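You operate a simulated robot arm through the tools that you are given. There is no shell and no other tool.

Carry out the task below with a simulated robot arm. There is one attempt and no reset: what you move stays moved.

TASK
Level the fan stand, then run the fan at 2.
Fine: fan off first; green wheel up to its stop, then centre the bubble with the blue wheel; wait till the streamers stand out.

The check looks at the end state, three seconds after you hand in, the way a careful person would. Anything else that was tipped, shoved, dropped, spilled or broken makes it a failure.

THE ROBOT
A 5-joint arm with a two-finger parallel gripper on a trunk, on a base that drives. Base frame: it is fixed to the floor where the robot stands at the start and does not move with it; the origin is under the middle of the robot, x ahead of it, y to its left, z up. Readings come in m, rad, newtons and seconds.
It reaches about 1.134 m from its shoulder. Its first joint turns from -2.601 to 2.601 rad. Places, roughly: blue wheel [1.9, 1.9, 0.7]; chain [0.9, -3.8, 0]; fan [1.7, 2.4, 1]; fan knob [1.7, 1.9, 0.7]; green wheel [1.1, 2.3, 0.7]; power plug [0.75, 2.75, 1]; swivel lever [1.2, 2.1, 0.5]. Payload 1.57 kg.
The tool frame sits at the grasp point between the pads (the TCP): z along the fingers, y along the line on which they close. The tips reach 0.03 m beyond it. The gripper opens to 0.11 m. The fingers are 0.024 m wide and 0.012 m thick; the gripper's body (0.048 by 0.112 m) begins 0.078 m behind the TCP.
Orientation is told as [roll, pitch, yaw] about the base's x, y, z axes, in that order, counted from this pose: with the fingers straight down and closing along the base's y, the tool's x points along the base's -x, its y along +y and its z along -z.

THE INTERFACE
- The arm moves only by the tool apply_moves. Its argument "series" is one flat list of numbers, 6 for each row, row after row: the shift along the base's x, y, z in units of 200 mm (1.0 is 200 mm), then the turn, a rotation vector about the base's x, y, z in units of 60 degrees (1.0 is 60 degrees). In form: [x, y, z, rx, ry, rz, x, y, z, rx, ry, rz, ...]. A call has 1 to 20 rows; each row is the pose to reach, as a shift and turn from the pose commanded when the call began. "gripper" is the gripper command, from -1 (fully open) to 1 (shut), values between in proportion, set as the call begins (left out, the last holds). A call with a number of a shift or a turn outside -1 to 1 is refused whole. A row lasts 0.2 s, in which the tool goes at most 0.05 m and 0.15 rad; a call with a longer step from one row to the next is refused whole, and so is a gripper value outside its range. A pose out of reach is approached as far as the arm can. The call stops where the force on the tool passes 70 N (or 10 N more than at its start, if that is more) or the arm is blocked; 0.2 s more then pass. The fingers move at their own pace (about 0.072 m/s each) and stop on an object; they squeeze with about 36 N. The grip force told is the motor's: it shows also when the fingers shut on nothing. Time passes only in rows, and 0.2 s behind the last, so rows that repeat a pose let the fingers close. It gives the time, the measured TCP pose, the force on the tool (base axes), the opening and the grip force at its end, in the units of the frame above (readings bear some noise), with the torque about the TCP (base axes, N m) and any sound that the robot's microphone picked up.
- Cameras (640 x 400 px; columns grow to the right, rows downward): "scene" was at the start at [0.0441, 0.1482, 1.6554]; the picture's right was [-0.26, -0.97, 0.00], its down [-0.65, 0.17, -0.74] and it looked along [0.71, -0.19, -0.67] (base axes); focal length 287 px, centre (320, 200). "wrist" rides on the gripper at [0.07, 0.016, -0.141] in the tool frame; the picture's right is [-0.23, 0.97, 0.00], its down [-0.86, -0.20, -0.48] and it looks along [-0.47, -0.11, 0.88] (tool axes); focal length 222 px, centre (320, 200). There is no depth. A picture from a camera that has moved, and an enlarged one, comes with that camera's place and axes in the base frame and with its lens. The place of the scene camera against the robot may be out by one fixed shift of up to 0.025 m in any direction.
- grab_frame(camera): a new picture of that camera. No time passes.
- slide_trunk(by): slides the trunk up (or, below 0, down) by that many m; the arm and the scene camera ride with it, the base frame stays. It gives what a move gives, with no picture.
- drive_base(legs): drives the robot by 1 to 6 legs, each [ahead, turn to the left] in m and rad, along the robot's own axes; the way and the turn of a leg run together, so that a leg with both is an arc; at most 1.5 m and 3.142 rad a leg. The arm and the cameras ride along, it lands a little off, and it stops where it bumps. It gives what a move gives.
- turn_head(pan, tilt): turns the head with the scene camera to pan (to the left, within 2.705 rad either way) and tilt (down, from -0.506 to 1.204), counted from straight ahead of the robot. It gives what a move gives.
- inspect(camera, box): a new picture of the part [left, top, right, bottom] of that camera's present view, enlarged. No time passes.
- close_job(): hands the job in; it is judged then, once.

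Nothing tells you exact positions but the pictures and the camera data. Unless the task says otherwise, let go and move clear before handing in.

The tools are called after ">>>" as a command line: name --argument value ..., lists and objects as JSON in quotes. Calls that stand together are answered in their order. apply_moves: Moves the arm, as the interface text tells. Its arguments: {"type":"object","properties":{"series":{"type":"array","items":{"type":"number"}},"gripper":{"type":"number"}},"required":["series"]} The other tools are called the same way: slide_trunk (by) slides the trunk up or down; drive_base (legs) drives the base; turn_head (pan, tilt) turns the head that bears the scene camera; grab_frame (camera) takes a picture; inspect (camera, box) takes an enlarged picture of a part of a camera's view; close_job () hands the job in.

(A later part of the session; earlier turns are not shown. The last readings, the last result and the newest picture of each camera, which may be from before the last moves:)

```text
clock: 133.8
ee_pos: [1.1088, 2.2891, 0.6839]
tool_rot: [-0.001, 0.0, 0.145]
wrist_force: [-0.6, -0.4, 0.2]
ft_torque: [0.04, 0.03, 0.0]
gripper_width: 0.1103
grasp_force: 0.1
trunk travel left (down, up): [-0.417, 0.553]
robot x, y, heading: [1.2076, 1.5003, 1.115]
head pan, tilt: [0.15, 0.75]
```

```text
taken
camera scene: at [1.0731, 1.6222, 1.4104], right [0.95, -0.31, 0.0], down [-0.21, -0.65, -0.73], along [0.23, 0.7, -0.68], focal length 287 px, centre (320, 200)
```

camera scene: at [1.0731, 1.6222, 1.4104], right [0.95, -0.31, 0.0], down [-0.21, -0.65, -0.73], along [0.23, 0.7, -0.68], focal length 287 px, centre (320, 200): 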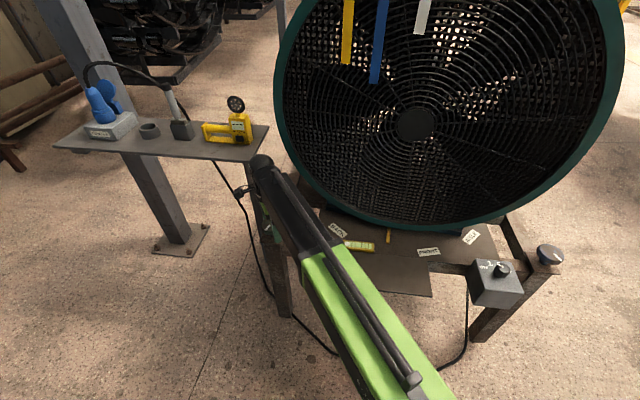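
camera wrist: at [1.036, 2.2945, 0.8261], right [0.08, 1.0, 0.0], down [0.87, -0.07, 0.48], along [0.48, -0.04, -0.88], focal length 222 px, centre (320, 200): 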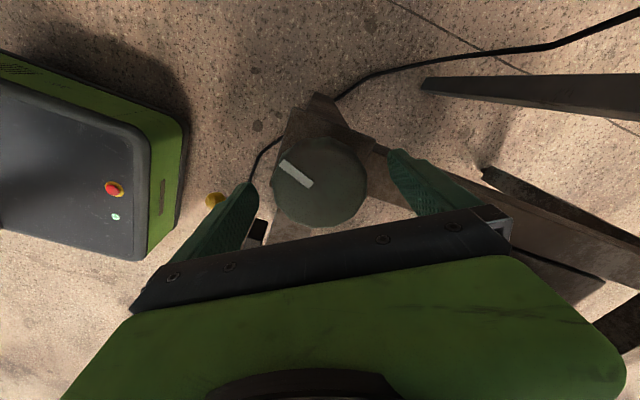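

Vial is in view. Gripping green and turning counter-clockwise.

>>> apply_moves --series '[0, 0, 0, 0, 0, 0, 0, 0, 0, 0, 0, 0, 0, 0, 0, 0, 0, 0, 0, 0, 0, 0, 0, 0.13, 0, 0, 0, 0, 0, 0.26, 0, 0, 0, 0, 0, 0.39, 0, 0, 0, 0, 0, 0.52, 0, 0, 0, 0, 0, 0.65, 0, 0, 0, 0, 0, 0.78, 0, 0, 0, 0, 0, 0.91, 0, 0, 0, 0, 0, 1.0]' --gripper 1

>>> apply_moves --series '[0, 0, 0, 0, 0, 0.13, 0, 0, 0, 0, 0, 0.26, 0, 0, 0, 0, 0, 0.39, 0, 0, 0, 0, 0, 0.52, 0, 0, 0, 0, 0, 0.65, 0, 0, 0, 0, 0, 0.78, 0, 0, 0, 0, 0, 0.91, 0, 0, 0, 0, 0, 1.0]' --gripper 1

>>> apply_moves --series '[0, 0, 0, 0, 0, 0.13, 0, 0, 0, 0, 0, 0.26, 0, 0, 0, 0, 0, 0.39, 0, 0, 0, 0, 0, 0.52, 0, 0, 0, 0, 0, 0.65, 0, 0, 0, 0, 0, 0.78, 0, 0, 0, 0, 0, 0.8]' --gripper 1

>>> inspect --camera "scene" --box '[325, 225, 397, 270]'

>>> grab_frame --camera "wrist"

```text
clock: 136.2
ee_pos: [1.108, 2.2902, 0.6847]
tool_rot: [-0.001, -0.001, 1.195]
wrist_force: [-5.9, 6.4, 4.3]
ft_torque: [0.2, 0.71, 0.0]
gripper_width: 0.0715
grasp_force: 45.4
trunk travel left (down, up): [-0.417, 0.553]
robot x, y, heading: [1.2095, 1.5005, 1.107]
head pan, tilt: [0.15, 0.75]
```

```text
clock: 138.0
ee_pos: [1.107, 2.2897, 0.6843]
tool_rot: [-0.003, -0.001, 2.243]
wrist_force: [-12.7, 18.1, 11.1]
ft_torque: [-0.3, 0.72, -0.05]
gripper_width: 0.0715
grasp_force: 45.1
trunk travel left (down, up): [-0.417, 0.553]
robot x, y, heading: [1.2095, 1.5026, 1.106]
head pan, tilt: [0.15, 0.75]
```

```text
clock: 139.6
ee_pos: [1.1069, 2.2881, 0.6846]
tool_rot: [-0.001, 0.002, 3.077]
wrist_force: [-15.0, 16.6, 9.5]
ft_torque: [0.91, 1.07, 0.03]
gripper_width: 0.0713
grasp_force: 45.0
trunk travel left (down, up): [-0.417, 0.553]
robot x, y, heading: [1.2099, 1.4965, 1.11]
head pan, tilt: [0.15, 0.75]
```

```text
8.89 times, centred on (361, 248) of scene
camera zoom: at [1.0722, 1.6222, 1.4103], right [0.95, -0.31, 0.0], down [-0.21, -0.65, -0.73], along [0.23, 0.7, -0.68], focal length 2550 px, centre (-44, -222)
```

zoom: 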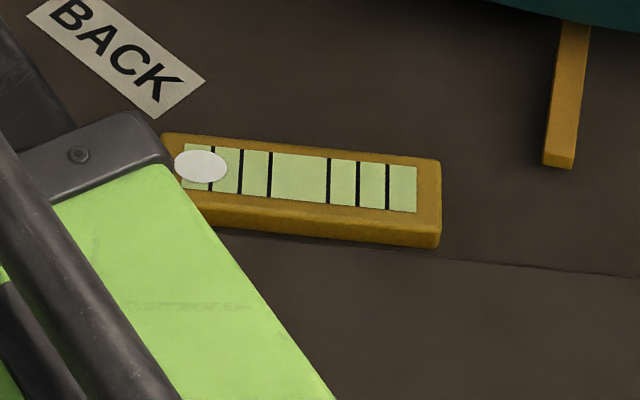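

```text
taken
camera wrist: at [1.1749, 2.2675, 0.8258], right [-0.29, -0.96, 0.0], down [-0.84, 0.25, 0.48], along [-0.46, 0.14, -0.88], focal length 222 px, centre (320, 200)
```

wrist: 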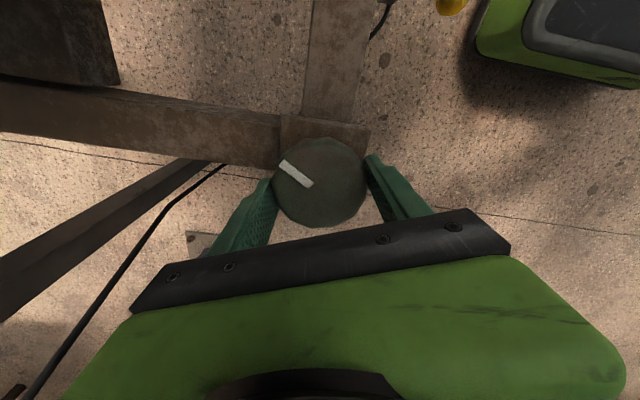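

>>> apply_moves --series '[0, 0, 0, 0, 0, 0, 0, 0, 0, 0, 0, 0, 0, 0, 0, 0, 0, 0, 0, 0, 0, 0, 0, -0.14, 0, 0, 0, 0, 0, -0.28, 0, 0, 0, 0, 0, -0.42, 0, 0, 0, 0, 0, -0.56, 0, 0, 0, 0, 0, -0.7, 0, 0, 0, 0, 0, -0.84, 0, 0, 0, 0, 0, -0.98]' --gripper -1

>>> apply_moves --series '[0, 0, 0, 0, 0, -0.14, 0, 0, 0, 0, 0, -0.28, 0, 0, 0, 0, 0, -0.42, 0, 0, 0, 0, 0, -0.56, 0, 0, 0, 0, 0, -0.7, 0, 0, 0, 0, 0, -0.84, 0, 0, 0, 0, 0, -0.98]' --gripper -1

>>> apply_moves --series '[0, 0, 0, 0, 0, -0.14, 0, 0, 0, 0, 0, -0.28, 0, 0, 0, 0, 0, -0.42, 0, 0, 0, 0, 0, -0.56, 0, 0, 0, 0, 0, -0.7, 0, 0, 0, 0, 0, -0.84, 0, 0, 0, 0, 0, -0.84]' --gripper -1

>>> apply_moves --series '[0, 0, 0, 0, 0, 0, 0, 0, 0, 0, 0, 0, 0, 0, 0, 0, 0, 0, 0, 0, 0, 0, 0, 0.13, 0, 0, 0, 0, 0, 0.26, 0, 0, 0, 0, 0, 0.39, 0, 0, 0, 0, 0, 0.52, 0, 0, 0, 0, 0, 0.65, 0, 0, 0, 0, 0, 0.78, 0, 0, 0, 0, 0, 0.91, 0, 0, 0, 0, 0, 1.0]' --gripper 1

>>> apply_moves --series '[0, 0, 0, 0, 0, 0.13, 0, 0, 0, 0, 0, 0.26, 0, 0, 0, 0, 0, 0.39, 0, 0, 0, 0, 0, 0.52, 0, 0, 0, 0, 0, 0.65, 0, 0, 0, 0, 0, 0.78, 0, 0, 0, 0, 0, 0.91, 0, 0, 0, 0, 0, 1.0]' --gripper 1

>>> apply_moves --series '[0, 0, 0, 0, 0, 0.13, 0, 0, 0, 0, 0, 0.26, 0, 0, 0, 0, 0, 0.39, 0, 0, 0, 0, 0, 0.52, 0, 0, 0, 0, 0, 0.65, 0, 0, 0, 0, 0, 0.78, 0, 0, 0, 0, 0, 0.8]' --gripper 1

>>> inspect --camera "scene" --box '[325, 225, 397, 270]'

>>> grab_frame --camera "wrist"

```text
clock: 141.8
ee_pos: [1.1086, 2.2892, 0.684]
tool_rot: [0.001, 0.001, 2.047]
wrist_force: [0.2, -0.2, 0.2]
ft_torque: [-0.04, 0.03, -0.02]
gripper_width: 0.1099
grasp_force: 0.1
trunk travel left (down, up): [-0.417, 0.553]
robot x, y, heading: [1.2082, 1.4991, 1.104]
head pan, tilt: [0.15, 0.75]
```

```text
clock: 143.4
ee_pos: [1.1074, 2.2882, 0.6842]
tool_rot: [0.001, -0.001, 1.024]
wrist_force: [-0.1, -0.4, 0.2]
ft_torque: [0.04, 0.0, -0.02]
gripper_width: 0.1099
grasp_force: 0.1
trunk travel left (down, up): [-0.417, 0.553]
robot x, y, heading: [1.2108, 1.5007, 1.105]
head pan, tilt: [0.15, 0.75]
```

```text
clock: 145.0
ee_pos: [1.1088, 2.2893, 0.6847]
tool_rot: [0.0, 0.0, 0.143]
wrist_force: [0.0, -0.1, 0.0]
ft_torque: [-0.02, 0.0, -0.01]
gripper_width: 0.1101
grasp_force: 0.0
trunk travel left (down, up): [-0.417, 0.553]
robot x, y, heading: [1.2086, 1.5011, 1.107]
head pan, tilt: [0.15, 0.75]
```

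```text
clock: 147.4
ee_pos: [1.1089, 2.289, 0.6835]
tool_rot: [-0.002, 0.002, 1.195]
wrist_force: [-8.4, 11.0, 7.3]
ft_torque: [0.8, 0.19, 0.02]
gripper_width: 0.0716
grasp_force: 44.7
trunk travel left (down, up): [-0.417, 0.553]
robot x, y, heading: [1.2048, 1.5018, 1.108]
head pan, tilt: [0.15, 0.75]
```

```text
clock: 149.2
ee_pos: [1.1062, 2.2893, 0.6844]
tool_rot: [-0.001, 0.0, 2.243]
wrist_force: [-18.1, 18.5, 12.6]
ft_torque: [-0.29, 0.59, -0.02]
gripper_width: 0.0713
grasp_force: 45.4
trunk travel left (down, up): [-0.417, 0.553]
robot x, y, heading: [1.2071, 1.4993, 1.105]
head pan, tilt: [0.15, 0.75]
```

```text
clock: 150.8
ee_pos: [1.1063, 2.2886, 0.6844]
tool_rot: [-0.002, 0.001, 3.08]
wrist_force: [-19.4, 14.3, 10.1]
ft_torque: [0.31, 0.51, 0.0]
gripper_width: 0.0712
grasp_force: 45.3
trunk travel left (down, up): [-0.417, 0.553]
robot x, y, heading: [1.2059, 1.5052, 1.108]
head pan, tilt: [0.15, 0.75]
```

```text
8.89 times, centred on (361, 248) of scene
camera zoom: at [1.0718, 1.6222, 1.4103], right [0.95, -0.31, 0.0], down [-0.21, -0.65, -0.73], along [0.23, 0.7, -0.68], focal length 2550 px, centre (-44, -222)
```

zoom: 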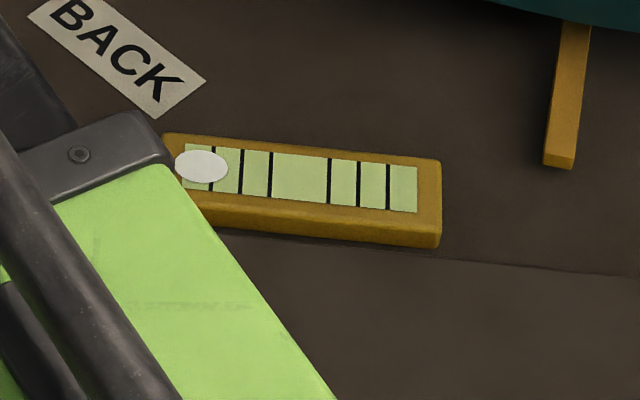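

```text
taken
camera wrist: at [1.1749, 2.2677, 0.826], right [-0.29, -0.96, 0.0], down [-0.84, 0.25, 0.48], along [-0.46, 0.14, -0.88], focal length 222 px, centre (320, 200)
```

wrist: 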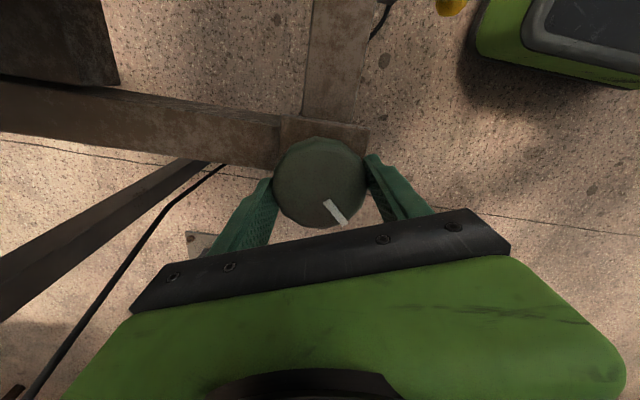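

No stop yet; green is back at about its original position. Continuing counter-clockwise.

>>> apply_moves --series '[0, 0, 0, 0, 0, 0, 0, 0, 0, 0, 0, 0, 0, 0, 0, 0, 0, 0, 0, 0, 0, 0, 0, -0.14, 0, 0, 0, 0, 0, -0.28, 0, 0, 0, 0, 0, -0.42, 0, 0, 0, 0, 0, -0.56, 0, 0, 0, 0, 0, -0.7, 0, 0, 0, 0, 0, -0.84, 0, 0, 0, 0, 0, -0.98]' --gripper -1

>>> apply_moves --series '[0, 0, 0, 0, 0, -0.14, 0, 0, 0, 0, 0, -0.28, 0, 0, 0, 0, 0, -0.42, 0, 0, 0, 0, 0, -0.56, 0, 0, 0, 0, 0, -0.7, 0, 0, 0, 0, 0, -0.84, 0, 0, 0, 0, 0, -0.98]' --gripper -1

>>> apply_moves --series '[0, 0, 0, 0, 0, -0.14, 0, 0, 0, 0, 0, -0.28, 0, 0, 0, 0, 0, -0.42, 0, 0, 0, 0, 0, -0.56, 0, 0, 0, 0, 0, -0.7, 0, 0, 0, 0, 0, -0.84, 0, 0, 0, 0, 0, -0.84]' --gripper -1

>>> apply_moves --series '[0, 0, 0, 0, 0, 0, 0, 0, 0, 0, 0, 0, 0, 0, 0, 0, 0, 0, 0, 0, 0, 0, 0, 0.13, 0, 0, 0, 0, 0, 0.26, 0, 0, 0, 0, 0, 0.39, 0, 0, 0, 0, 0, 0.52, 0, 0, 0, 0, 0, 0.65, 0, 0, 0, 0, 0, 0.78, 0, 0, 0, 0, 0, 0.91, 0, 0, 0, 0, 0, 1.0]' --gripper 1

>>> inspect --camera "scene" --box '[325, 225, 397, 270]'

>>> apply_moves --series '[0, 0, 0, 0, 0, 0.13, 0, 0, 0, 0, 0, 0.26, 0, 0, 0, 0, 0, 0.39, 0, 0, 0, 0, 0, 0.52, 0, 0, 0, 0, 0, 0.65, 0, 0, 0, 0, 0, 0.78, 0, 0, 0, 0, 0, 0.91, 0, 0, 0, 0, 0, 1.0]' --gripper 1

>>> inspect --camera "scene" --box '[325, 225, 397, 270]'

>>> grab_frame --camera "wrist"

```text
clock: 153.0
ee_pos: [1.1073, 2.2898, 0.6851]
tool_rot: [-0.001, 0.0, 2.048]
wrist_force: [1.0, -0.5, 0.5]
ft_torque: [0.04, -0.01, -0.04]
gripper_width: 0.1102
grasp_force: 0.3
trunk travel left (down, up): [-0.417, 0.553]
robot x, y, heading: [1.2058, 1.5021, 1.104]
head pan, tilt: [0.15, 0.75]
```

```text
clock: 154.6
ee_pos: [1.1081, 2.2895, 0.6832]
tool_rot: [0.001, -0.001, 1.024]
wrist_force: [0.4, -0.1, -0.5]
ft_torque: [0.03, -0.03, 0.02]
gripper_width: 0.11
grasp_force: 0.1
trunk travel left (down, up): [-0.417, 0.553]
robot x, y, heading: [1.2075, 1.5007, 1.107]
head pan, tilt: [0.15, 0.75]
```

```text
clock: 156.2
ee_pos: [1.1087, 2.2891, 0.6839]
tool_rot: [0.001, 0.0, 0.143]
wrist_force: [-0.2, -0.1, 0.5]
ft_torque: [0.02, 0.0, 0.01]
gripper_width: 0.1102
grasp_force: 0.0
trunk travel left (down, up): [-0.417, 0.553]
robot x, y, heading: [1.2103, 1.5003, 1.108]
head pan, tilt: [0.15, 0.75]
```

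```text
clock: 158.6
ee_pos: [1.1083, 2.29, 0.6844]
tool_rot: [-0.001, -0.002, 1.194]
wrist_force: [-3.2, 13.2, 10.1]
ft_torque: [-0.65, -0.03, 0.02]
gripper_width: 0.0707
grasp_force: 44.5
trunk travel left (down, up): [-0.417, 0.553]
robot x, y, heading: [1.2084, 1.4994, 1.108]
head pan, tilt: [0.15, 0.75]
```

```text
8.89 times, centred on (361, 248) of scene
camera zoom: at [1.0729, 1.6224, 1.4105], right [0.95, -0.31, 0.0], down [-0.21, -0.65, -0.73], along [0.23, 0.7, -0.68], focal length 2550 px, centre (-44, -222)
```

zoom: 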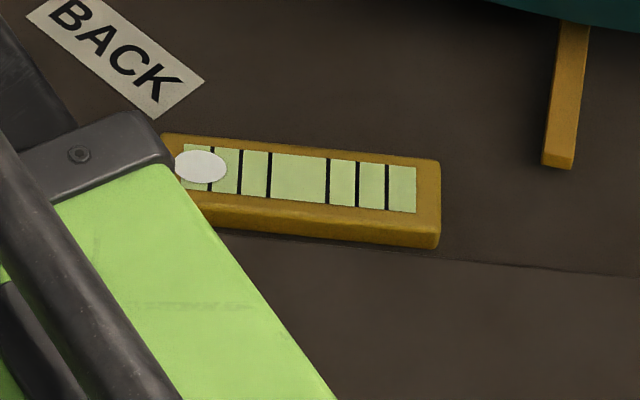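

```text
clock: 160.4
ee_pos: [1.1081, 2.289, 0.6837]
tool_rot: [-0.001, 0.0, 2.24]
wrist_force: [-5.0, -2.4, -0.5]
ft_torque: [0.08, 0.03, -0.95]
gripper_width: 0.0709
grasp_force: 45.0
trunk travel left (down, up): [-0.417, 0.553]
robot x, y, heading: [1.2084, 1.5003, 1.103]
head pan, tilt: [0.15, 0.75]
```

```text
8.89 times, centred on (361, 248) of scene
camera zoom: at [1.0726, 1.6222, 1.4104], right [0.95, -0.31, 0.0], down [-0.21, -0.65, -0.73], along [0.23, 0.7, -0.68], focal length 2550 px, centre (-44, -222)
```

zoom: 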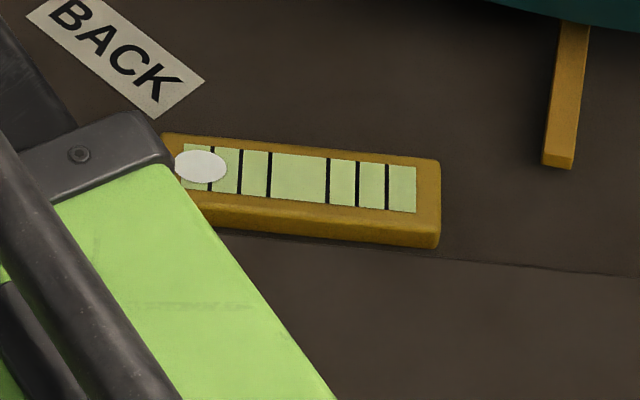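

```text
taken
camera wrist: at [1.1376, 2.2234, 0.8261], right [-0.9, -0.43, 0.0], down [-0.38, 0.79, 0.48], along [-0.2, 0.43, -0.88], focal length 222 px, centre (320, 200)
```

wrist: 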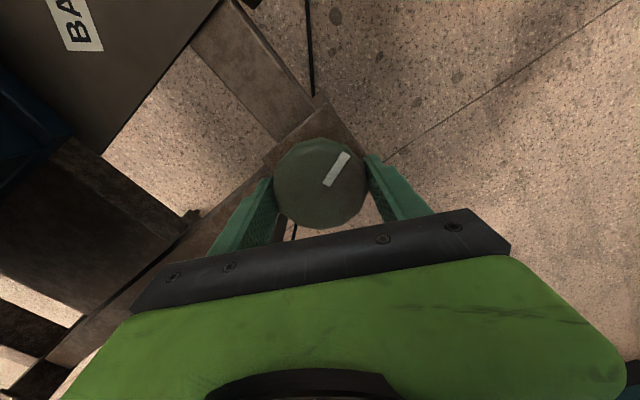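

Torque shows green is reaching its counter-clockwise stop. A bit more push to confirm it's seated.

>>> apply_moves --series '[0, 0, 0, 0, 0, 0.13, 0, 0, 0, 0, 0, 0.26, 0, 0, 0, 0, 0, 0.39, 0, 0, 0, 0, 0, 0.5]' --gripper 1

>>> grab_frame --camera "wrist"

>>> apply_moves --series '[0, 0, 0, 0, 0, 0, 0, 0, 0, 0, 0, 0, 0, 0, 0, 0, 0, 0, 0, 0, 0, 0, 0, 0]' --gripper -1

>>> slide_trunk --by 0.23

>>> grab_frame --camera "wrist"

>>> inspect --camera "scene" --box '[230, 240, 302, 285]'

```text
clock: 161.4
ee_pos: [1.109, 2.2885, 0.6837]
tool_rot: [0.0, 0.001, 2.762]
wrist_force: [-2.9, -2.1, 0.9]
ft_torque: [-0.02, -0.02, -1.37]
gripper_width: 0.0716
grasp_force: 45.4
trunk travel left (down, up): [-0.417, 0.553]
robot x, y, heading: [1.2074, 1.4995, 1.107]
head pan, tilt: [0.15, 0.75]
```

```text
taken
camera wrist: at [1.1666, 2.2471, 0.8261], right [-0.57, -0.82, 0.0], down [-0.72, 0.5, 0.48], along [-0.39, 0.27, -0.88], focal length 222 px, centre (320, 200)
```

wrist: 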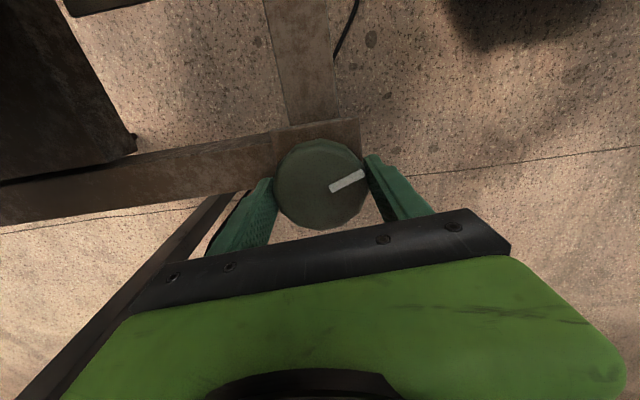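

```text
clock: 162.4
ee_pos: [1.1089, 2.288, 0.6844]
tool_rot: [0.001, -0.001, 2.765]
wrist_force: [-0.5, 0.3, 0.5]
ft_torque: [-0.04, -0.01, 0.0]
gripper_width: 0.1101
grasp_force: 0.1
trunk travel left (down, up): [-0.417, 0.553]
robot x, y, heading: [1.2121, 1.5008, 1.11]
head pan, tilt: [0.15, 0.75]
```

```text
clock: 164.8
ee_pos: [1.1092, 2.2886, 0.9143]
tool_rot: [0.0, 0.001, 2.763]
wrist_force: [0.2, 0.4, -0.3]
ft_torque: [0.02, -0.02, -0.01]
gripper_width: 0.1101
grasp_force: 0.2
trunk travel left (down, up): [-0.647, 0.323]
robot x, y, heading: [1.2085, 1.5037, 1.105]
head pan, tilt: [0.15, 0.75]
```

```text
taken
camera wrist: at [1.1664, 2.2472, 1.0559], right [-0.57, -0.82, 0.0], down [-0.72, 0.5, 0.48], along [-0.39, 0.27, -0.88], focal length 222 px, centre (320, 200)
```

wrist: 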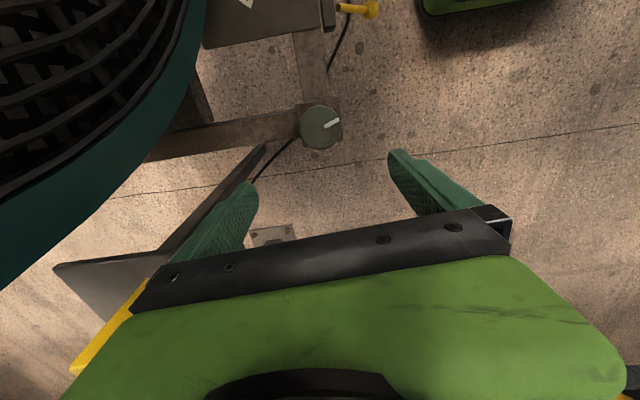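

```text
8.89 times, centred on (266, 262) of scene
camera zoom: at [1.0729, 1.6223, 1.6404], right [0.95, -0.31, 0.0], down [-0.21, -0.65, -0.73], along [0.23, 0.7, -0.68], focal length 2550 px, centre (800, -356)
```

zoom: 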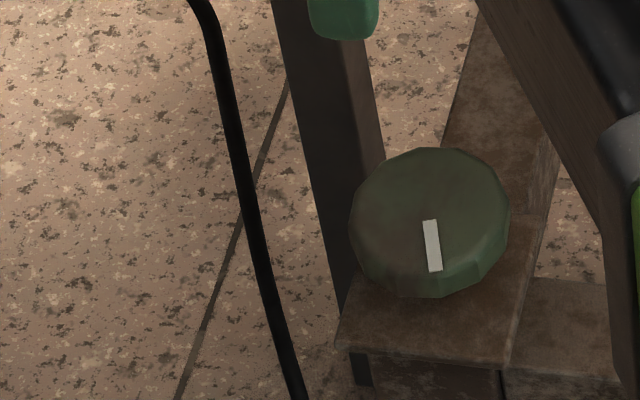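

Green is confirmed at its counter-clockwise stop. Now back to the blue wheel.

>>> apply_moves --series '[0.2, -0.145, 0, 0, 0, 0, 0.4, -0.29, 0, 0, 0, 0, 0.6, -0.435, 0, 0, 0, 0, 0.8, -0.58, 0, 0, 0, 0, 1.0, -0.72, 0, 0, 0, 0]'

>>> apply_moves --series '[0.2, -0.13, 0, 0, 0, 0, 0.4, -0.26, 0, 0, 0, 0, 0.6, -0.39, 0, 0, 0, 0, 0.8, -0.52, 0, 0, 0, 0, 1.0, -0.64, 0, 0, 0, 0]'

>>> apply_moves --series '[0.2, -0.12, 0, 0, 0, 0, 0.4, -0.24, 0, 0, 0, 0, 0.6, -0.36, 0, 0, 0, 0, 0.8, -0.48, 0, 0, 0, 0, 1.0, -0.6, 0, 0, 0, 0]'

>>> apply_moves --series '[0.2, 0.01, 0, 0, 0, 0.14, 0.4, 0.02, 0, 0, 0, 0.28, 0.6, 0.03, 0, 0, 0, 0.28, 0.8, 0.04, 0, 0, 0, 0.28, 1.0, 0.04, 0, 0, 0, 0.28, 1.0, 0.04, 0, 0, 0, 0.28]'

>>> turn_head --pan -0.3 --tilt 0.75

>>> inspect --camera "wrist" --box '[240, 80, 400, 180]'

>>> grab_frame --camera "scene"

>>> inspect --camera "scene" --box '[242, 265, 298, 300]'

>>> inspect --camera "scene" --box '[165, 280, 213, 320]'

```text
clock: 166.0
ee_pos: [1.3088, 2.1446, 0.9146]
tool_rot: [0.0, 0.0, 2.762]
wrist_force: [-0.4, 0.4, -0.2]
ft_torque: [-0.04, 0.01, 0.01]
gripper_width: 0.1101
grasp_force: 0.1
trunk travel left (down, up): [-0.647, 0.323]
robot x, y, heading: [1.2085, 1.5007, 1.11]
head pan, tilt: [0.15, 0.75]
```

```text
clock: 167.2
ee_pos: [1.5078, 2.0173, 0.9149]
tool_rot: [0.0, 0.0, 2.764]
wrist_force: [0.9, 0.2, -0.1]
ft_torque: [0.01, -0.04, 0.0]
gripper_width: 0.1101
grasp_force: 0.1
trunk travel left (down, up): [-0.647, 0.323]
robot x, y, heading: [1.2072, 1.4976, 1.112]
head pan, tilt: [0.15, 0.75]
```

```text
clock: 168.4
ee_pos: [1.7091, 1.8961, 0.9143]
tool_rot: [0.002, 0.0, 2.762]
wrist_force: [-0.2, -0.1, 0.0]
ft_torque: [0.04, 0.01, 0.01]
gripper_width: 0.1099
grasp_force: 0.0
trunk travel left (down, up): [-0.647, 0.323]
robot x, y, heading: [1.2094, 1.4991, 1.11]
head pan, tilt: [0.15, 0.75]
```

```text
clock: 169.8
ee_pos: [1.9093, 1.9047, 0.914]
tool_rot: [0.0, 0.0, 3.056]
wrist_force: [-0.4, 0.6, -0.4]
ft_torque: [-0.02, 0.03, -0.01]
gripper_width: 0.1101
grasp_force: 0.0
trunk travel left (down, up): [-0.647, 0.323]
robot x, y, heading: [1.208, 1.5004, 1.105]
head pan, tilt: [0.15, 0.75]
```

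```text
clock: 170.7
ee_pos: [1.9087, 1.9046, 0.9147]
tool_rot: [0.0, 0.0, 3.055]
wrist_force: [-0.5, 0.1, -0.5]
ft_torque: [-0.02, -0.03, 0.03]
gripper_width: 0.1098
grasp_force: 0.1
trunk travel left (down, up): [-0.647, 0.323]
robot x, y, heading: [1.2089, 1.498, 1.108]
head pan, tilt: [-0.3, 0.75]
```

```text
4.00 times, centred on (320, 130) of wrist
camera zoom: at [1.9758, 1.8817, 1.056], right [-0.31, -0.95, 0.0], down [-0.84, 0.27, 0.48], along [-0.46, 0.15, -0.88], focal length 888 px, centre (320, 480)
```

zoom: 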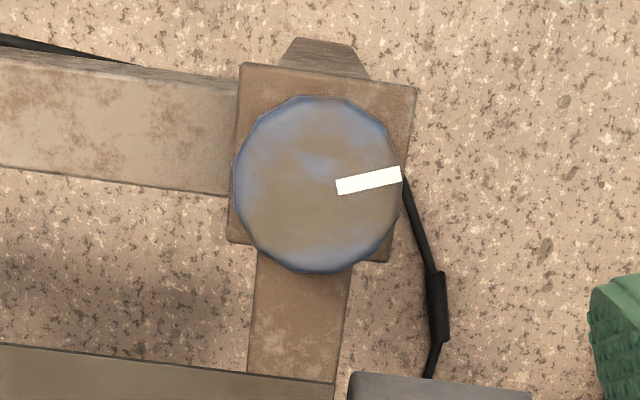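

```text
taken
camera scene: at [1.1047, 1.6032, 1.6404], right [0.72, -0.69, 0.0], down [-0.47, -0.49, -0.73], along [0.51, 0.53, -0.68], focal length 287 px, centre (320, 200)
```

scene: 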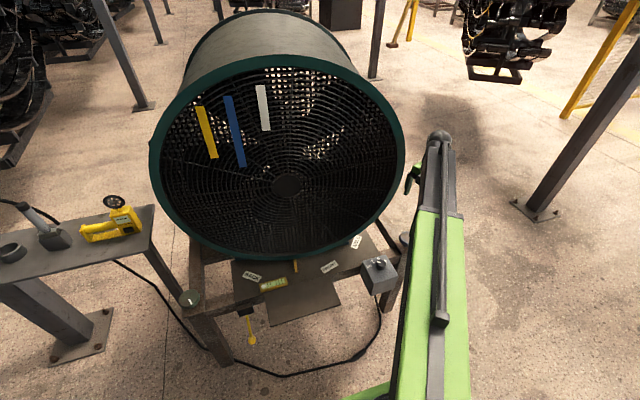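

```text
11.43 times, centred on (270, 282) of scene
camera zoom: at [1.1047, 1.6032, 1.6404], right [0.72, -0.69, 0.0], down [-0.47, -0.49, -0.73], along [0.51, 0.53, -0.68], focal length 3278 px, centre (891, -743)
```

zoom: 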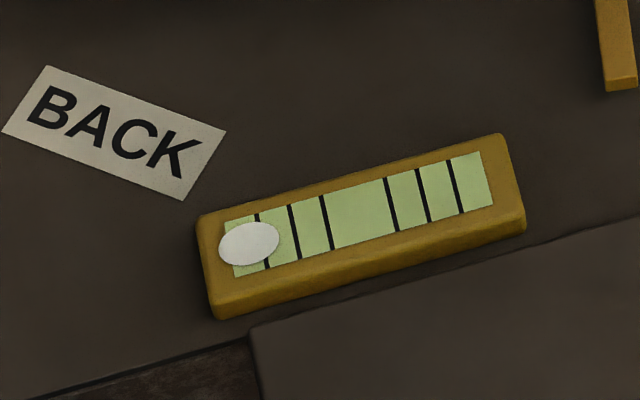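

```text
10.00 times, centred on (189, 300) of scene
camera zoom: at [1.1047, 1.6032, 1.6404], right [0.72, -0.69, 0.0], down [-0.47, -0.49, -0.73], along [0.51, 0.53, -0.68], focal length 2869 px, centre (1630, -800)
```

zoom: 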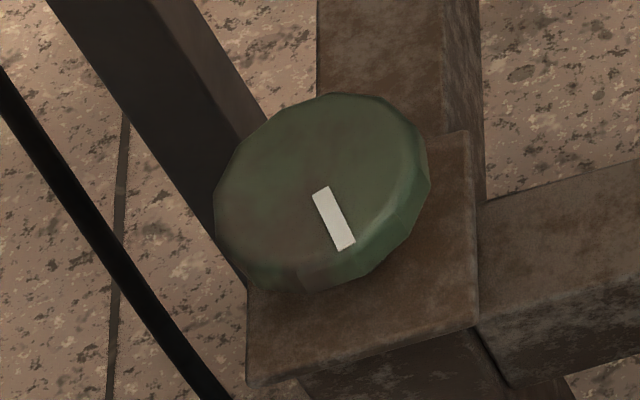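

Blue wheel still centred under the tool. Lowering and gripping, then turning clockwise while watching the bubble.

>>> slide_trunk --by -0.23

>>> apply_moves --series '[0, 0, 0, 0, 0, 0, 0, 0, 0, 0, 0, 0, 0, 0, 0, 0, 0, 0, 0, 0, 0, 0, 0, -0.13, 0, 0, 0, 0, 0, -0.26, 0, 0, 0, 0, 0, -0.39, 0, 0, 0, 0, 0, -0.52, 0, 0, 0, 0, 0, -0.65, 0, 0, 0, 0, 0, -0.78, 0, 0, 0, 0, 0, -0.91, 0, 0, 0, 0, 0, -1.0]' --gripper 1

>>> inspect --camera "scene" --box '[242, 232, 298, 267]'

>>> apply_moves --series '[0, 0, 0, 0, 0, -0.13, 0, 0, 0, 0, 0, -0.26, 0, 0, 0, 0, 0, -0.39, 0, 0, 0, 0, 0, -0.52, 0, 0, 0, 0, 0, -0.65, 0, 0, 0, 0, 0, -0.78, 0, 0, 0, 0, 0, -0.91, 0, 0, 0, 0, 0, -1.0]' --gripper 1

>>> inspect --camera "scene" --box '[242, 232, 298, 267]'

>>> apply_moves --series '[0, 0, 0, 0, 0, -0.13, 0, 0, 0, 0, 0, -0.26, 0, 0, 0, 0, 0, -0.39, 0, 0, 0, 0, 0, -0.52, 0, 0, 0, 0, 0, -0.65, 0, 0, 0, 0, 0, -0.78, 0, 0, 0, 0, 0, -0.8]' --gripper 1

>>> inspect --camera "scene" --box '[242, 232, 298, 267]'

>>> grab_frame --camera "wrist"

```text
clock: 173.2
ee_pos: [1.9083, 1.9045, 0.6848]
tool_rot: [0.001, -0.001, 3.054]
wrist_force: [-0.7, 0.5, -0.9]
ft_torque: [0.02, 0.0, 0.0]
gripper_width: 0.1102
grasp_force: 0.3
trunk travel left (down, up): [-0.417, 0.553]
robot x, y, heading: [1.2104, 1.4988, 1.105]
head pan, tilt: [-0.3, 0.75]
```

```text
clock: 175.6
ee_pos: [1.9096, 1.9058, 0.684]
tool_rot: [-0.005, -0.001, 2.007]
wrist_force: [20.6, 26.4, 16.2]
ft_torque: [-0.03, -0.22, 0.06]
gripper_width: 0.0714
grasp_force: 45.0
trunk travel left (down, up): [-0.417, 0.553]
robot x, y, heading: [1.2075, 1.4985, 1.11]
head pan, tilt: [-0.3, 0.75]
```

```text
11.43 times, centred on (270, 250) of scene
camera zoom: at [1.1047, 1.6042, 1.4104], right [0.72, -0.69, 0.0], down [-0.47, -0.49, -0.73], along [0.51, 0.53, -0.68], focal length 3278 px, centre (891, -366)
```

zoom: 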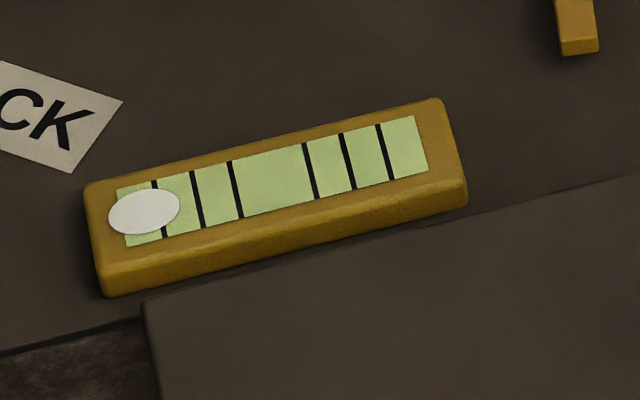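

```text
clock: 177.3
ee_pos: [1.9115, 1.9044, 0.6828]
tool_rot: [-0.006, -0.005, 0.958]
wrist_force: [29.3, 16.0, 14.7]
ft_torque: [-0.12, -1.02, 0.02]
gripper_width: 0.0714
grasp_force: 45.1
trunk travel left (down, up): [-0.417, 0.553]
robot x, y, heading: [1.2101, 1.4989, 1.103]
head pan, tilt: [-0.3, 0.75]
```

```text
11.43 times, centred on (270, 250) of scene
camera zoom: at [1.1054, 1.6037, 1.4105], right [0.72, -0.69, 0.0], down [-0.47, -0.49, -0.73], along [0.51, 0.53, -0.68], focal length 3278 px, centre (891, -366)
```

zoom: 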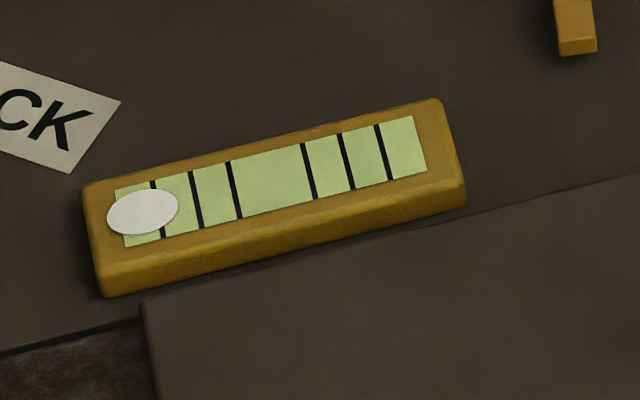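

```text
clock: 178.9
ee_pos: [1.9088, 1.9052, 0.6835]
tool_rot: [0.003, -0.002, 0.123]
wrist_force: [21.6, 4.9, 4.1]
ft_torque: [0.14, -1.43, 0.0]
gripper_width: 0.0714
grasp_force: 45.0
trunk travel left (down, up): [-0.417, 0.553]
robot x, y, heading: [1.2065, 1.4975, 1.106]
head pan, tilt: [-0.3, 0.75]
```

```text
11.43 times, centred on (270, 250) of scene
camera zoom: at [1.1058, 1.6034, 1.4104], right [0.72, -0.69, 0.0], down [-0.47, -0.49, -0.73], along [0.51, 0.53, -0.68], focal length 3278 px, centre (891, -366)
```

zoom: 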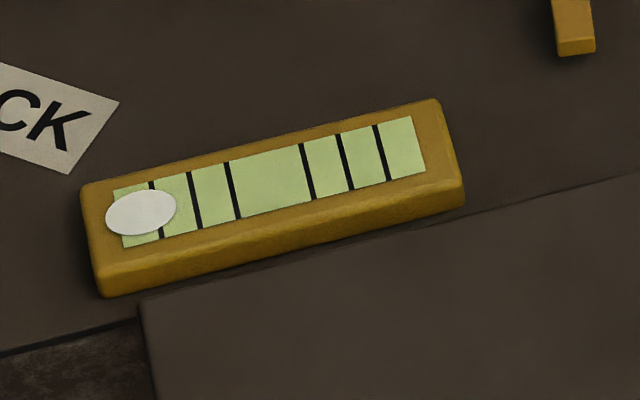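

```text
taken
camera wrist: at [1.8376, 1.9116, 0.8252], right [0.11, 0.99, 0.0], down [0.87, -0.09, 0.48], along [0.48, -0.05, -0.88], focal length 222 px, centre (320, 200)
```

wrist: 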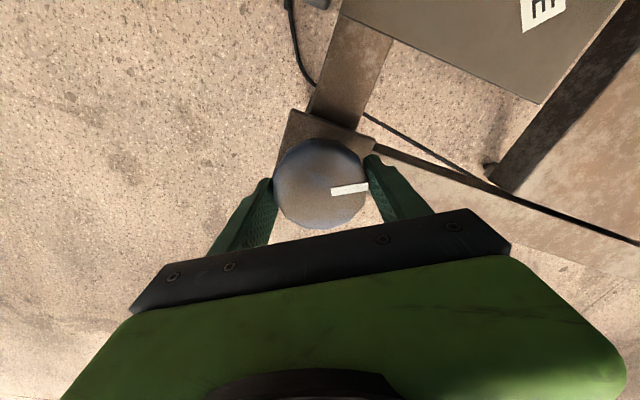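

>>> apply_moves --series '[0, 0, 0, 0, 0, 0, 0, 0, 0, 0, 0, 0, 0, 0, 0, 0, 0, 0, 0, 0, 0, 0, 0, 0.14, 0, 0, 0, 0, 0, 0.28, 0, 0, 0, 0, 0, 0.42, 0, 0, 0, 0, 0, 0.56, 0, 0, 0, 0, 0, 0.7, 0, 0, 0, 0, 0, 0.84, 0, 0, 0, 0, 0, 0.98]' --gripper -1

>>> apply_moves --series '[0, 0, 0, 0, 0, 0.14, 0, 0, 0, 0, 0, 0.28, 0, 0, 0, 0, 0, 0.42, 0, 0, 0, 0, 0, 0.56, 0, 0, 0, 0, 0, 0.7, 0, 0, 0, 0, 0, 0.84, 0, 0, 0, 0, 0, 0.98]' --gripper -1

>>> apply_moves --series '[0, 0, 0, 0, 0, 0.14, 0, 0, 0, 0, 0, 0.28, 0, 0, 0, 0, 0, 0.42, 0, 0, 0, 0, 0, 0.56, 0, 0, 0, 0, 0, 0.7, 0, 0, 0, 0, 0, 0.84, 0, 0, 0, 0, 0, 0.84]' --gripper -1

>>> apply_moves --series '[0, 0, 0, 0, 0, 0, 0, 0, 0, 0, 0, 0, 0, 0, 0, 0, 0, 0, 0, 0, 0, 0, 0, -0.13, 0, 0, 0, 0, 0, -0.26, 0, 0, 0, 0, 0, -0.39, 0, 0, 0, 0, 0, -0.52, 0, 0, 0, 0, 0, -0.65, 0, 0, 0, 0, 0, -0.78, 0, 0, 0, 0, 0, -0.91, 0, 0, 0, 0, 0, -1.0]' --gripper 1

>>> inspect --camera "scene" --box '[242, 232, 298, 267]'

>>> apply_moves --series '[0, 0, 0, 0, 0, -0.13, 0, 0, 0, 0, 0, -0.26, 0, 0, 0, 0, 0, -0.39, 0, 0, 0, 0, 0, -0.52, 0, 0, 0, 0, 0, -0.65, 0, 0, 0, 0, 0, -0.78, 0, 0, 0, 0, 0, -0.91, 0, 0, 0, 0, 0, -1.0]' --gripper 1

>>> inspect --camera "scene" --box '[242, 232, 298, 267]'

```text
clock: 181.2
ee_pos: [1.908, 1.9049, 0.6851]
tool_rot: [0.0, -0.001, 1.153]
wrist_force: [0.7, 0.5, 0.1]
ft_torque: [0.02, 0.04, -0.01]
gripper_width: 0.1098
grasp_force: 0.0
trunk travel left (down, up): [-0.417, 0.553]
robot x, y, heading: [1.2084, 1.5006, 1.107]
head pan, tilt: [-0.3, 0.75]
```

```text
clock: 182.8
ee_pos: [1.9076, 1.9045, 0.6835]
tool_rot: [0.0, 0.0, 2.18]
wrist_force: [-1.0, 0.2, 0.7]
ft_torque: [-0.01, 0.01, 0.0]
gripper_width: 0.1102
grasp_force: 0.1
trunk travel left (down, up): [-0.417, 0.553]
robot x, y, heading: [1.2063, 1.4997, 1.108]
head pan, tilt: [-0.3, 0.75]
```

```text
clock: 184.3
ee_pos: [1.9088, 1.9037, 0.6851]
tool_rot: [0.0, 0.0, 3.059]
wrist_force: [1.1, 0.2, 0.2]
ft_torque: [0.01, -0.01, -0.02]
gripper_width: 0.1103
grasp_force: 0.0
trunk travel left (down, up): [-0.417, 0.553]
robot x, y, heading: [1.2045, 1.501, 1.106]
head pan, tilt: [-0.3, 0.75]
```

```text
clock: 186.8
ee_pos: [1.9084, 1.9074, 0.6829]
tool_rot: [-0.005, 0.001, 2.008]
wrist_force: [20.6, 28.3, 17.4]
ft_torque: [-0.16, -0.34, 0.07]
gripper_width: 0.0709
grasp_force: 45.1
trunk travel left (down, up): [-0.417, 0.553]
robot x, y, heading: [1.2063, 1.4982, 1.108]
head pan, tilt: [-0.3, 0.75]
```

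```text
11.43 times, centred on (270, 250) of scene
camera zoom: at [1.1047, 1.6044, 1.4104], right [0.72, -0.69, 0.0], down [-0.47, -0.49, -0.73], along [0.51, 0.53, -0.68], focal length 3278 px, centre (891, -366)
```

zoom: 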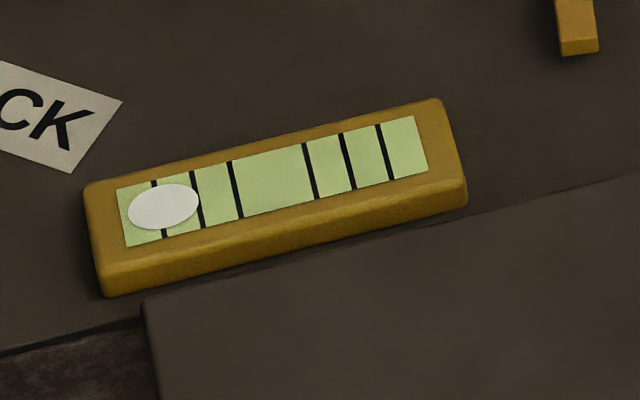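

```text
clock: 188.6
ee_pos: [1.911, 1.9063, 0.6834]
tool_rot: [-0.005, -0.008, 0.96]
wrist_force: [30.0, 21.8, 16.0]
ft_torque: [0.03, -0.82, 0.06]
gripper_width: 0.0708
grasp_force: 44.0
trunk travel left (down, up): [-0.417, 0.553]
robot x, y, heading: [1.2057, 1.5013, 1.112]
head pan, tilt: [-0.3, 0.75]
```

```text
11.43 times, centred on (270, 250) of scene
camera zoom: at [1.1053, 1.6039, 1.4104], right [0.72, -0.69, 0.0], down [-0.47, -0.49, -0.73], along [0.51, 0.53, -0.68], focal length 3278 px, centre (891, -366)
```

zoom: 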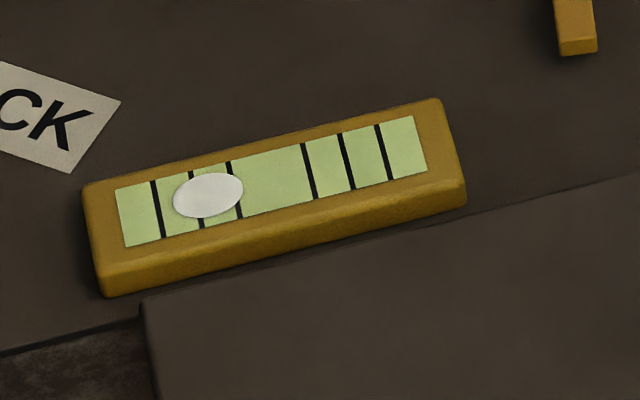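

The bubble is moving right, about 45 px per 60°; roughly 80° more to centre. Turning another 48°.

>>> apply_moves --series '[0, 0, 0, 0, 0, -0.13, 0, 0, 0, 0, 0, -0.26, 0, 0, 0, 0, 0, -0.39, 0, 0, 0, 0, 0, -0.52, 0, 0, 0, 0, 0, -0.65, 0, 0, 0, 0, 0, -0.78, 0, 0, 0, 0, 0, -0.85, 0, 0, 0, 0, 0, -0.85]' --gripper 1

>>> inspect --camera "scene" --box '[242, 232, 298, 267]'

>>> apply_moves --series '[0, 0, 0, 0, 0, 0, 0, 0, 0, 0, 0, 0, 0, 0, 0, 0, 0, 0, 0, 0, 0, 0, 0, 0.14, 0, 0, 0, 0, 0, 0.28, 0, 0, 0, 0, 0, 0.42, 0, 0, 0, 0, 0, 0.56, 0, 0, 0, 0, 0, 0.7, 0, 0, 0, 0, 0, 0.84, 0, 0, 0, 0, 0, 0.98]' --gripper -1

>>> inspect --camera "scene" --box '[242, 232, 298, 267]'

>>> grab_frame --camera "wrist"

```text
clock: 190.3
ee_pos: [1.9102, 1.9052, 0.6829]
tool_rot: [0.001, -0.002, 0.069]
wrist_force: [25.0, 10.8, 4.5]
ft_torque: [0.14, -1.41, 0.01]
gripper_width: 0.0706
grasp_force: 44.9
trunk travel left (down, up): [-0.417, 0.553]
robot x, y, heading: [1.2077, 1.4994, 1.108]
head pan, tilt: [-0.3, 0.75]
```

```text
11.43 times, centred on (270, 250) of scene
camera zoom: at [1.106, 1.6037, 1.4105], right [0.72, -0.69, 0.0], down [-0.47, -0.49, -0.73], along [0.51, 0.53, -0.68], focal length 3278 px, centre (891, -366)
```

zoom: 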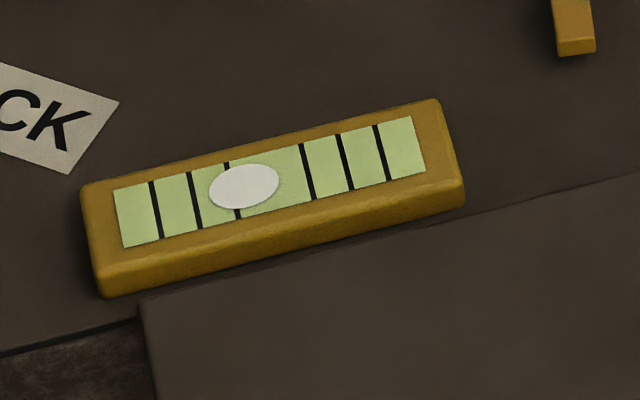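

```text
clock: 192.6
ee_pos: [1.9083, 1.9043, 0.6846]
tool_rot: [-0.001, 0.0, 1.1]
wrist_force: [0.0, -0.4, 0.0]
ft_torque: [-0.03, 0.0, 0.01]
gripper_width: 0.1099
grasp_force: 0.0
trunk travel left (down, up): [-0.417, 0.553]
robot x, y, heading: [1.208, 1.5009, 1.108]
head pan, tilt: [-0.3, 0.75]
```

```text
11.43 times, centred on (270, 250) of scene
camera zoom: at [1.1048, 1.6032, 1.4104], right [0.72, -0.69, 0.0], down [-0.47, -0.49, -0.73], along [0.51, 0.53, -0.68], focal length 3278 px, centre (891, -366)
```

zoom: 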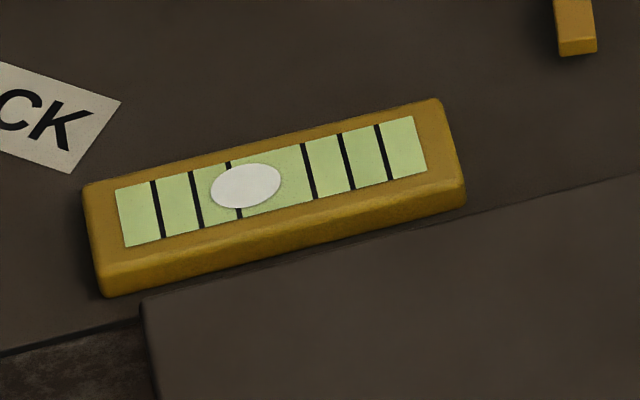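

```text
taken
camera wrist: at [1.8617, 1.8495, 0.826], right [-0.77, 0.64, 0.0], down [0.56, 0.67, 0.48], along [0.31, 0.37, -0.88], focal length 222 px, centre (320, 200)
```

wrist: 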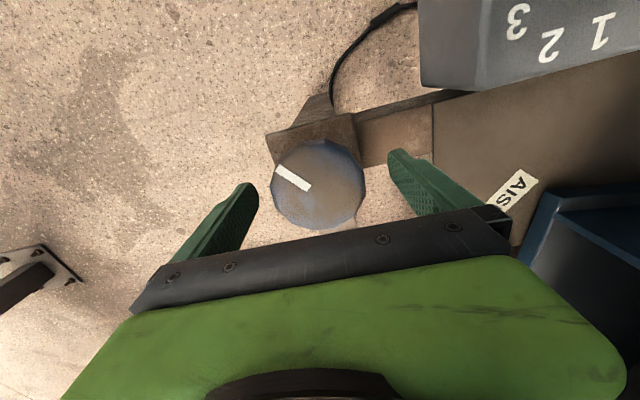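

Bubble is ~25 px left of centre; about 34° more clockwise. Regripping here and turning.

>>> apply_moves --series '[0, 0, 0, 0, 0, 0, 0, 0, 0, 0, 0, 0, 0, 0, 0, 0, 0, 0, 0, 0, 0, 0, 0, -0.12, 0, 0, 0, 0, 0, -0.24, 0, 0, 0, 0, 0, -0.36, 0, 0, 0, 0, 0, -0.48, 0, 0, 0, 0, 0, -0.56, 0, 0, 0, 0, 0, -0.56]' --gripper 1

>>> inspect --camera "scene" --box '[242, 232, 298, 267]'

```text
clock: 194.6
ee_pos: [1.9093, 1.9043, 0.6835]
tool_rot: [0.0, -0.002, 0.509]
wrist_force: [26.3, -0.6, 12.0]
ft_torque: [-0.11, -0.19, 0.0]
gripper_width: 0.0712
grasp_force: 44.6
trunk travel left (down, up): [-0.417, 0.553]
robot x, y, heading: [1.2109, 1.5011, 1.108]
head pan, tilt: [-0.3, 0.75]
```

```text
11.43 times, centred on (270, 250) of scene
camera zoom: at [1.1057, 1.6026, 1.4106], right [0.72, -0.69, 0.0], down [-0.47, -0.49, -0.73], along [0.51, 0.53, -0.68], focal length 3278 px, centre (891, -366)
```

zoom: 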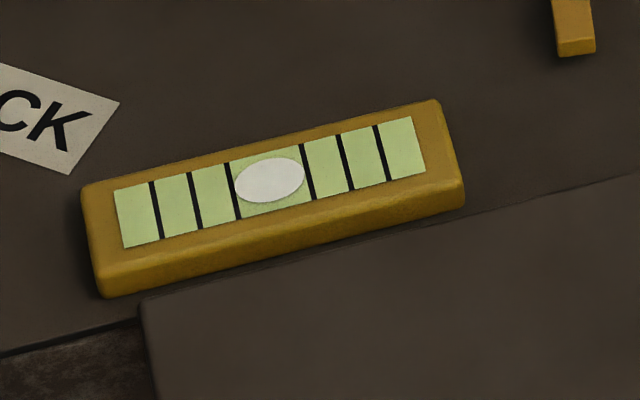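

The bubble is centred. I'll release and check that it stays.

>>> apply_moves --series '[0, 0, 0, 0, 0, 0, 0, 0, 0, 0, 0, 0, 0, 0, 0, 0, 0, 0, 0, 0, 0, 0, 0, 0]' --gripper -1

>>> slide_trunk --by 0.13

>>> grab_frame --camera "scene"

>>> inspect --camera "scene" --box '[242, 252, 298, 287]'

>>> grab_frame --camera "wrist"

```text
clock: 195.6
ee_pos: [1.9078, 1.9048, 0.685]
tool_rot: [0.001, 0.001, 0.512]
wrist_force: [0.7, -0.1, 0.4]
ft_torque: [-0.02, -0.02, 0.02]
gripper_width: 0.1102
grasp_force: 0.1
trunk travel left (down, up): [-0.417, 0.553]
robot x, y, heading: [1.2087, 1.5003, 1.111]
head pan, tilt: [-0.3, 0.75]
```

```text
clock: 197.1
ee_pos: [1.9079, 1.9049, 0.8147]
tool_rot: [-0.001, 0.0, 0.51]
wrist_force: [0.7, 1.3, 0.6]
ft_torque: [-0.01, 0.03, 0.0]
gripper_width: 0.11
grasp_force: 0.0
trunk travel left (down, up): [-0.547, 0.423]
robot x, y, heading: [1.2064, 1.4994, 1.11]
head pan, tilt: [-0.3, 0.75]
```

```text
taken
camera scene: at [1.1049, 1.6032, 1.5404], right [0.72, -0.69, 0.0], down [-0.47, -0.49, -0.73], along [0.51, 0.53, -0.68], focal length 287 px, centre (320, 200)
```

scene: 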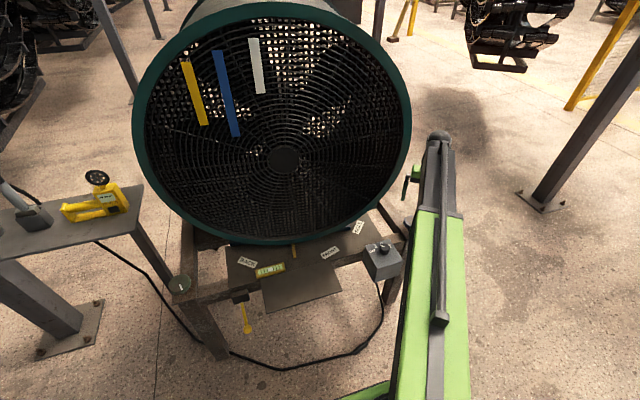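

```text
11.43 times, centred on (270, 270) of scene
camera zoom: at [1.1049, 1.6032, 1.5404], right [0.72, -0.69, 0.0], down [-0.47, -0.49, -0.73], along [0.51, 0.53, -0.68], focal length 3278 px, centre (891, -594)
```

zoom: 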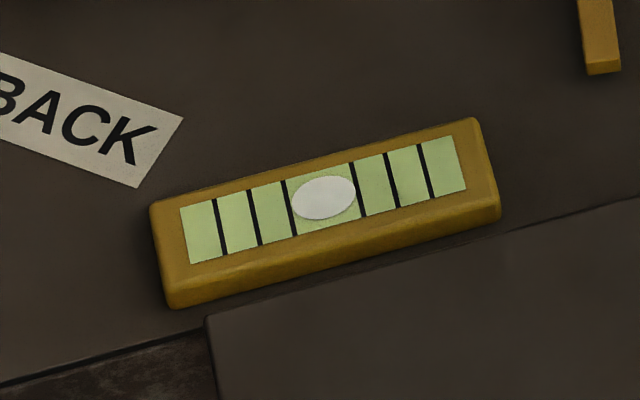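

```text
taken
camera wrist: at [1.8387, 1.8842, 0.956], right [-0.28, 0.96, 0.0], down [0.84, 0.24, 0.48], along [0.46, 0.13, -0.88], focal length 222 px, centre (320, 200)
```

wrist: 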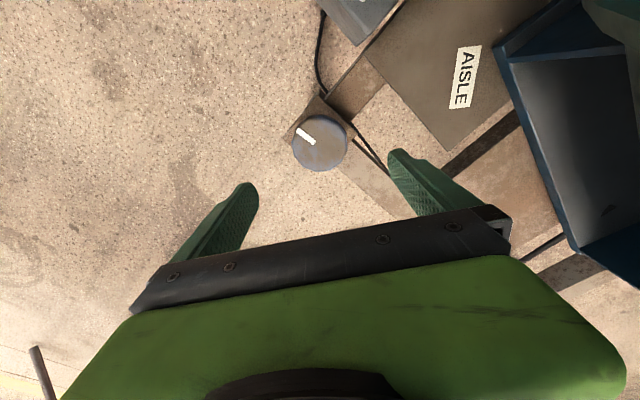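

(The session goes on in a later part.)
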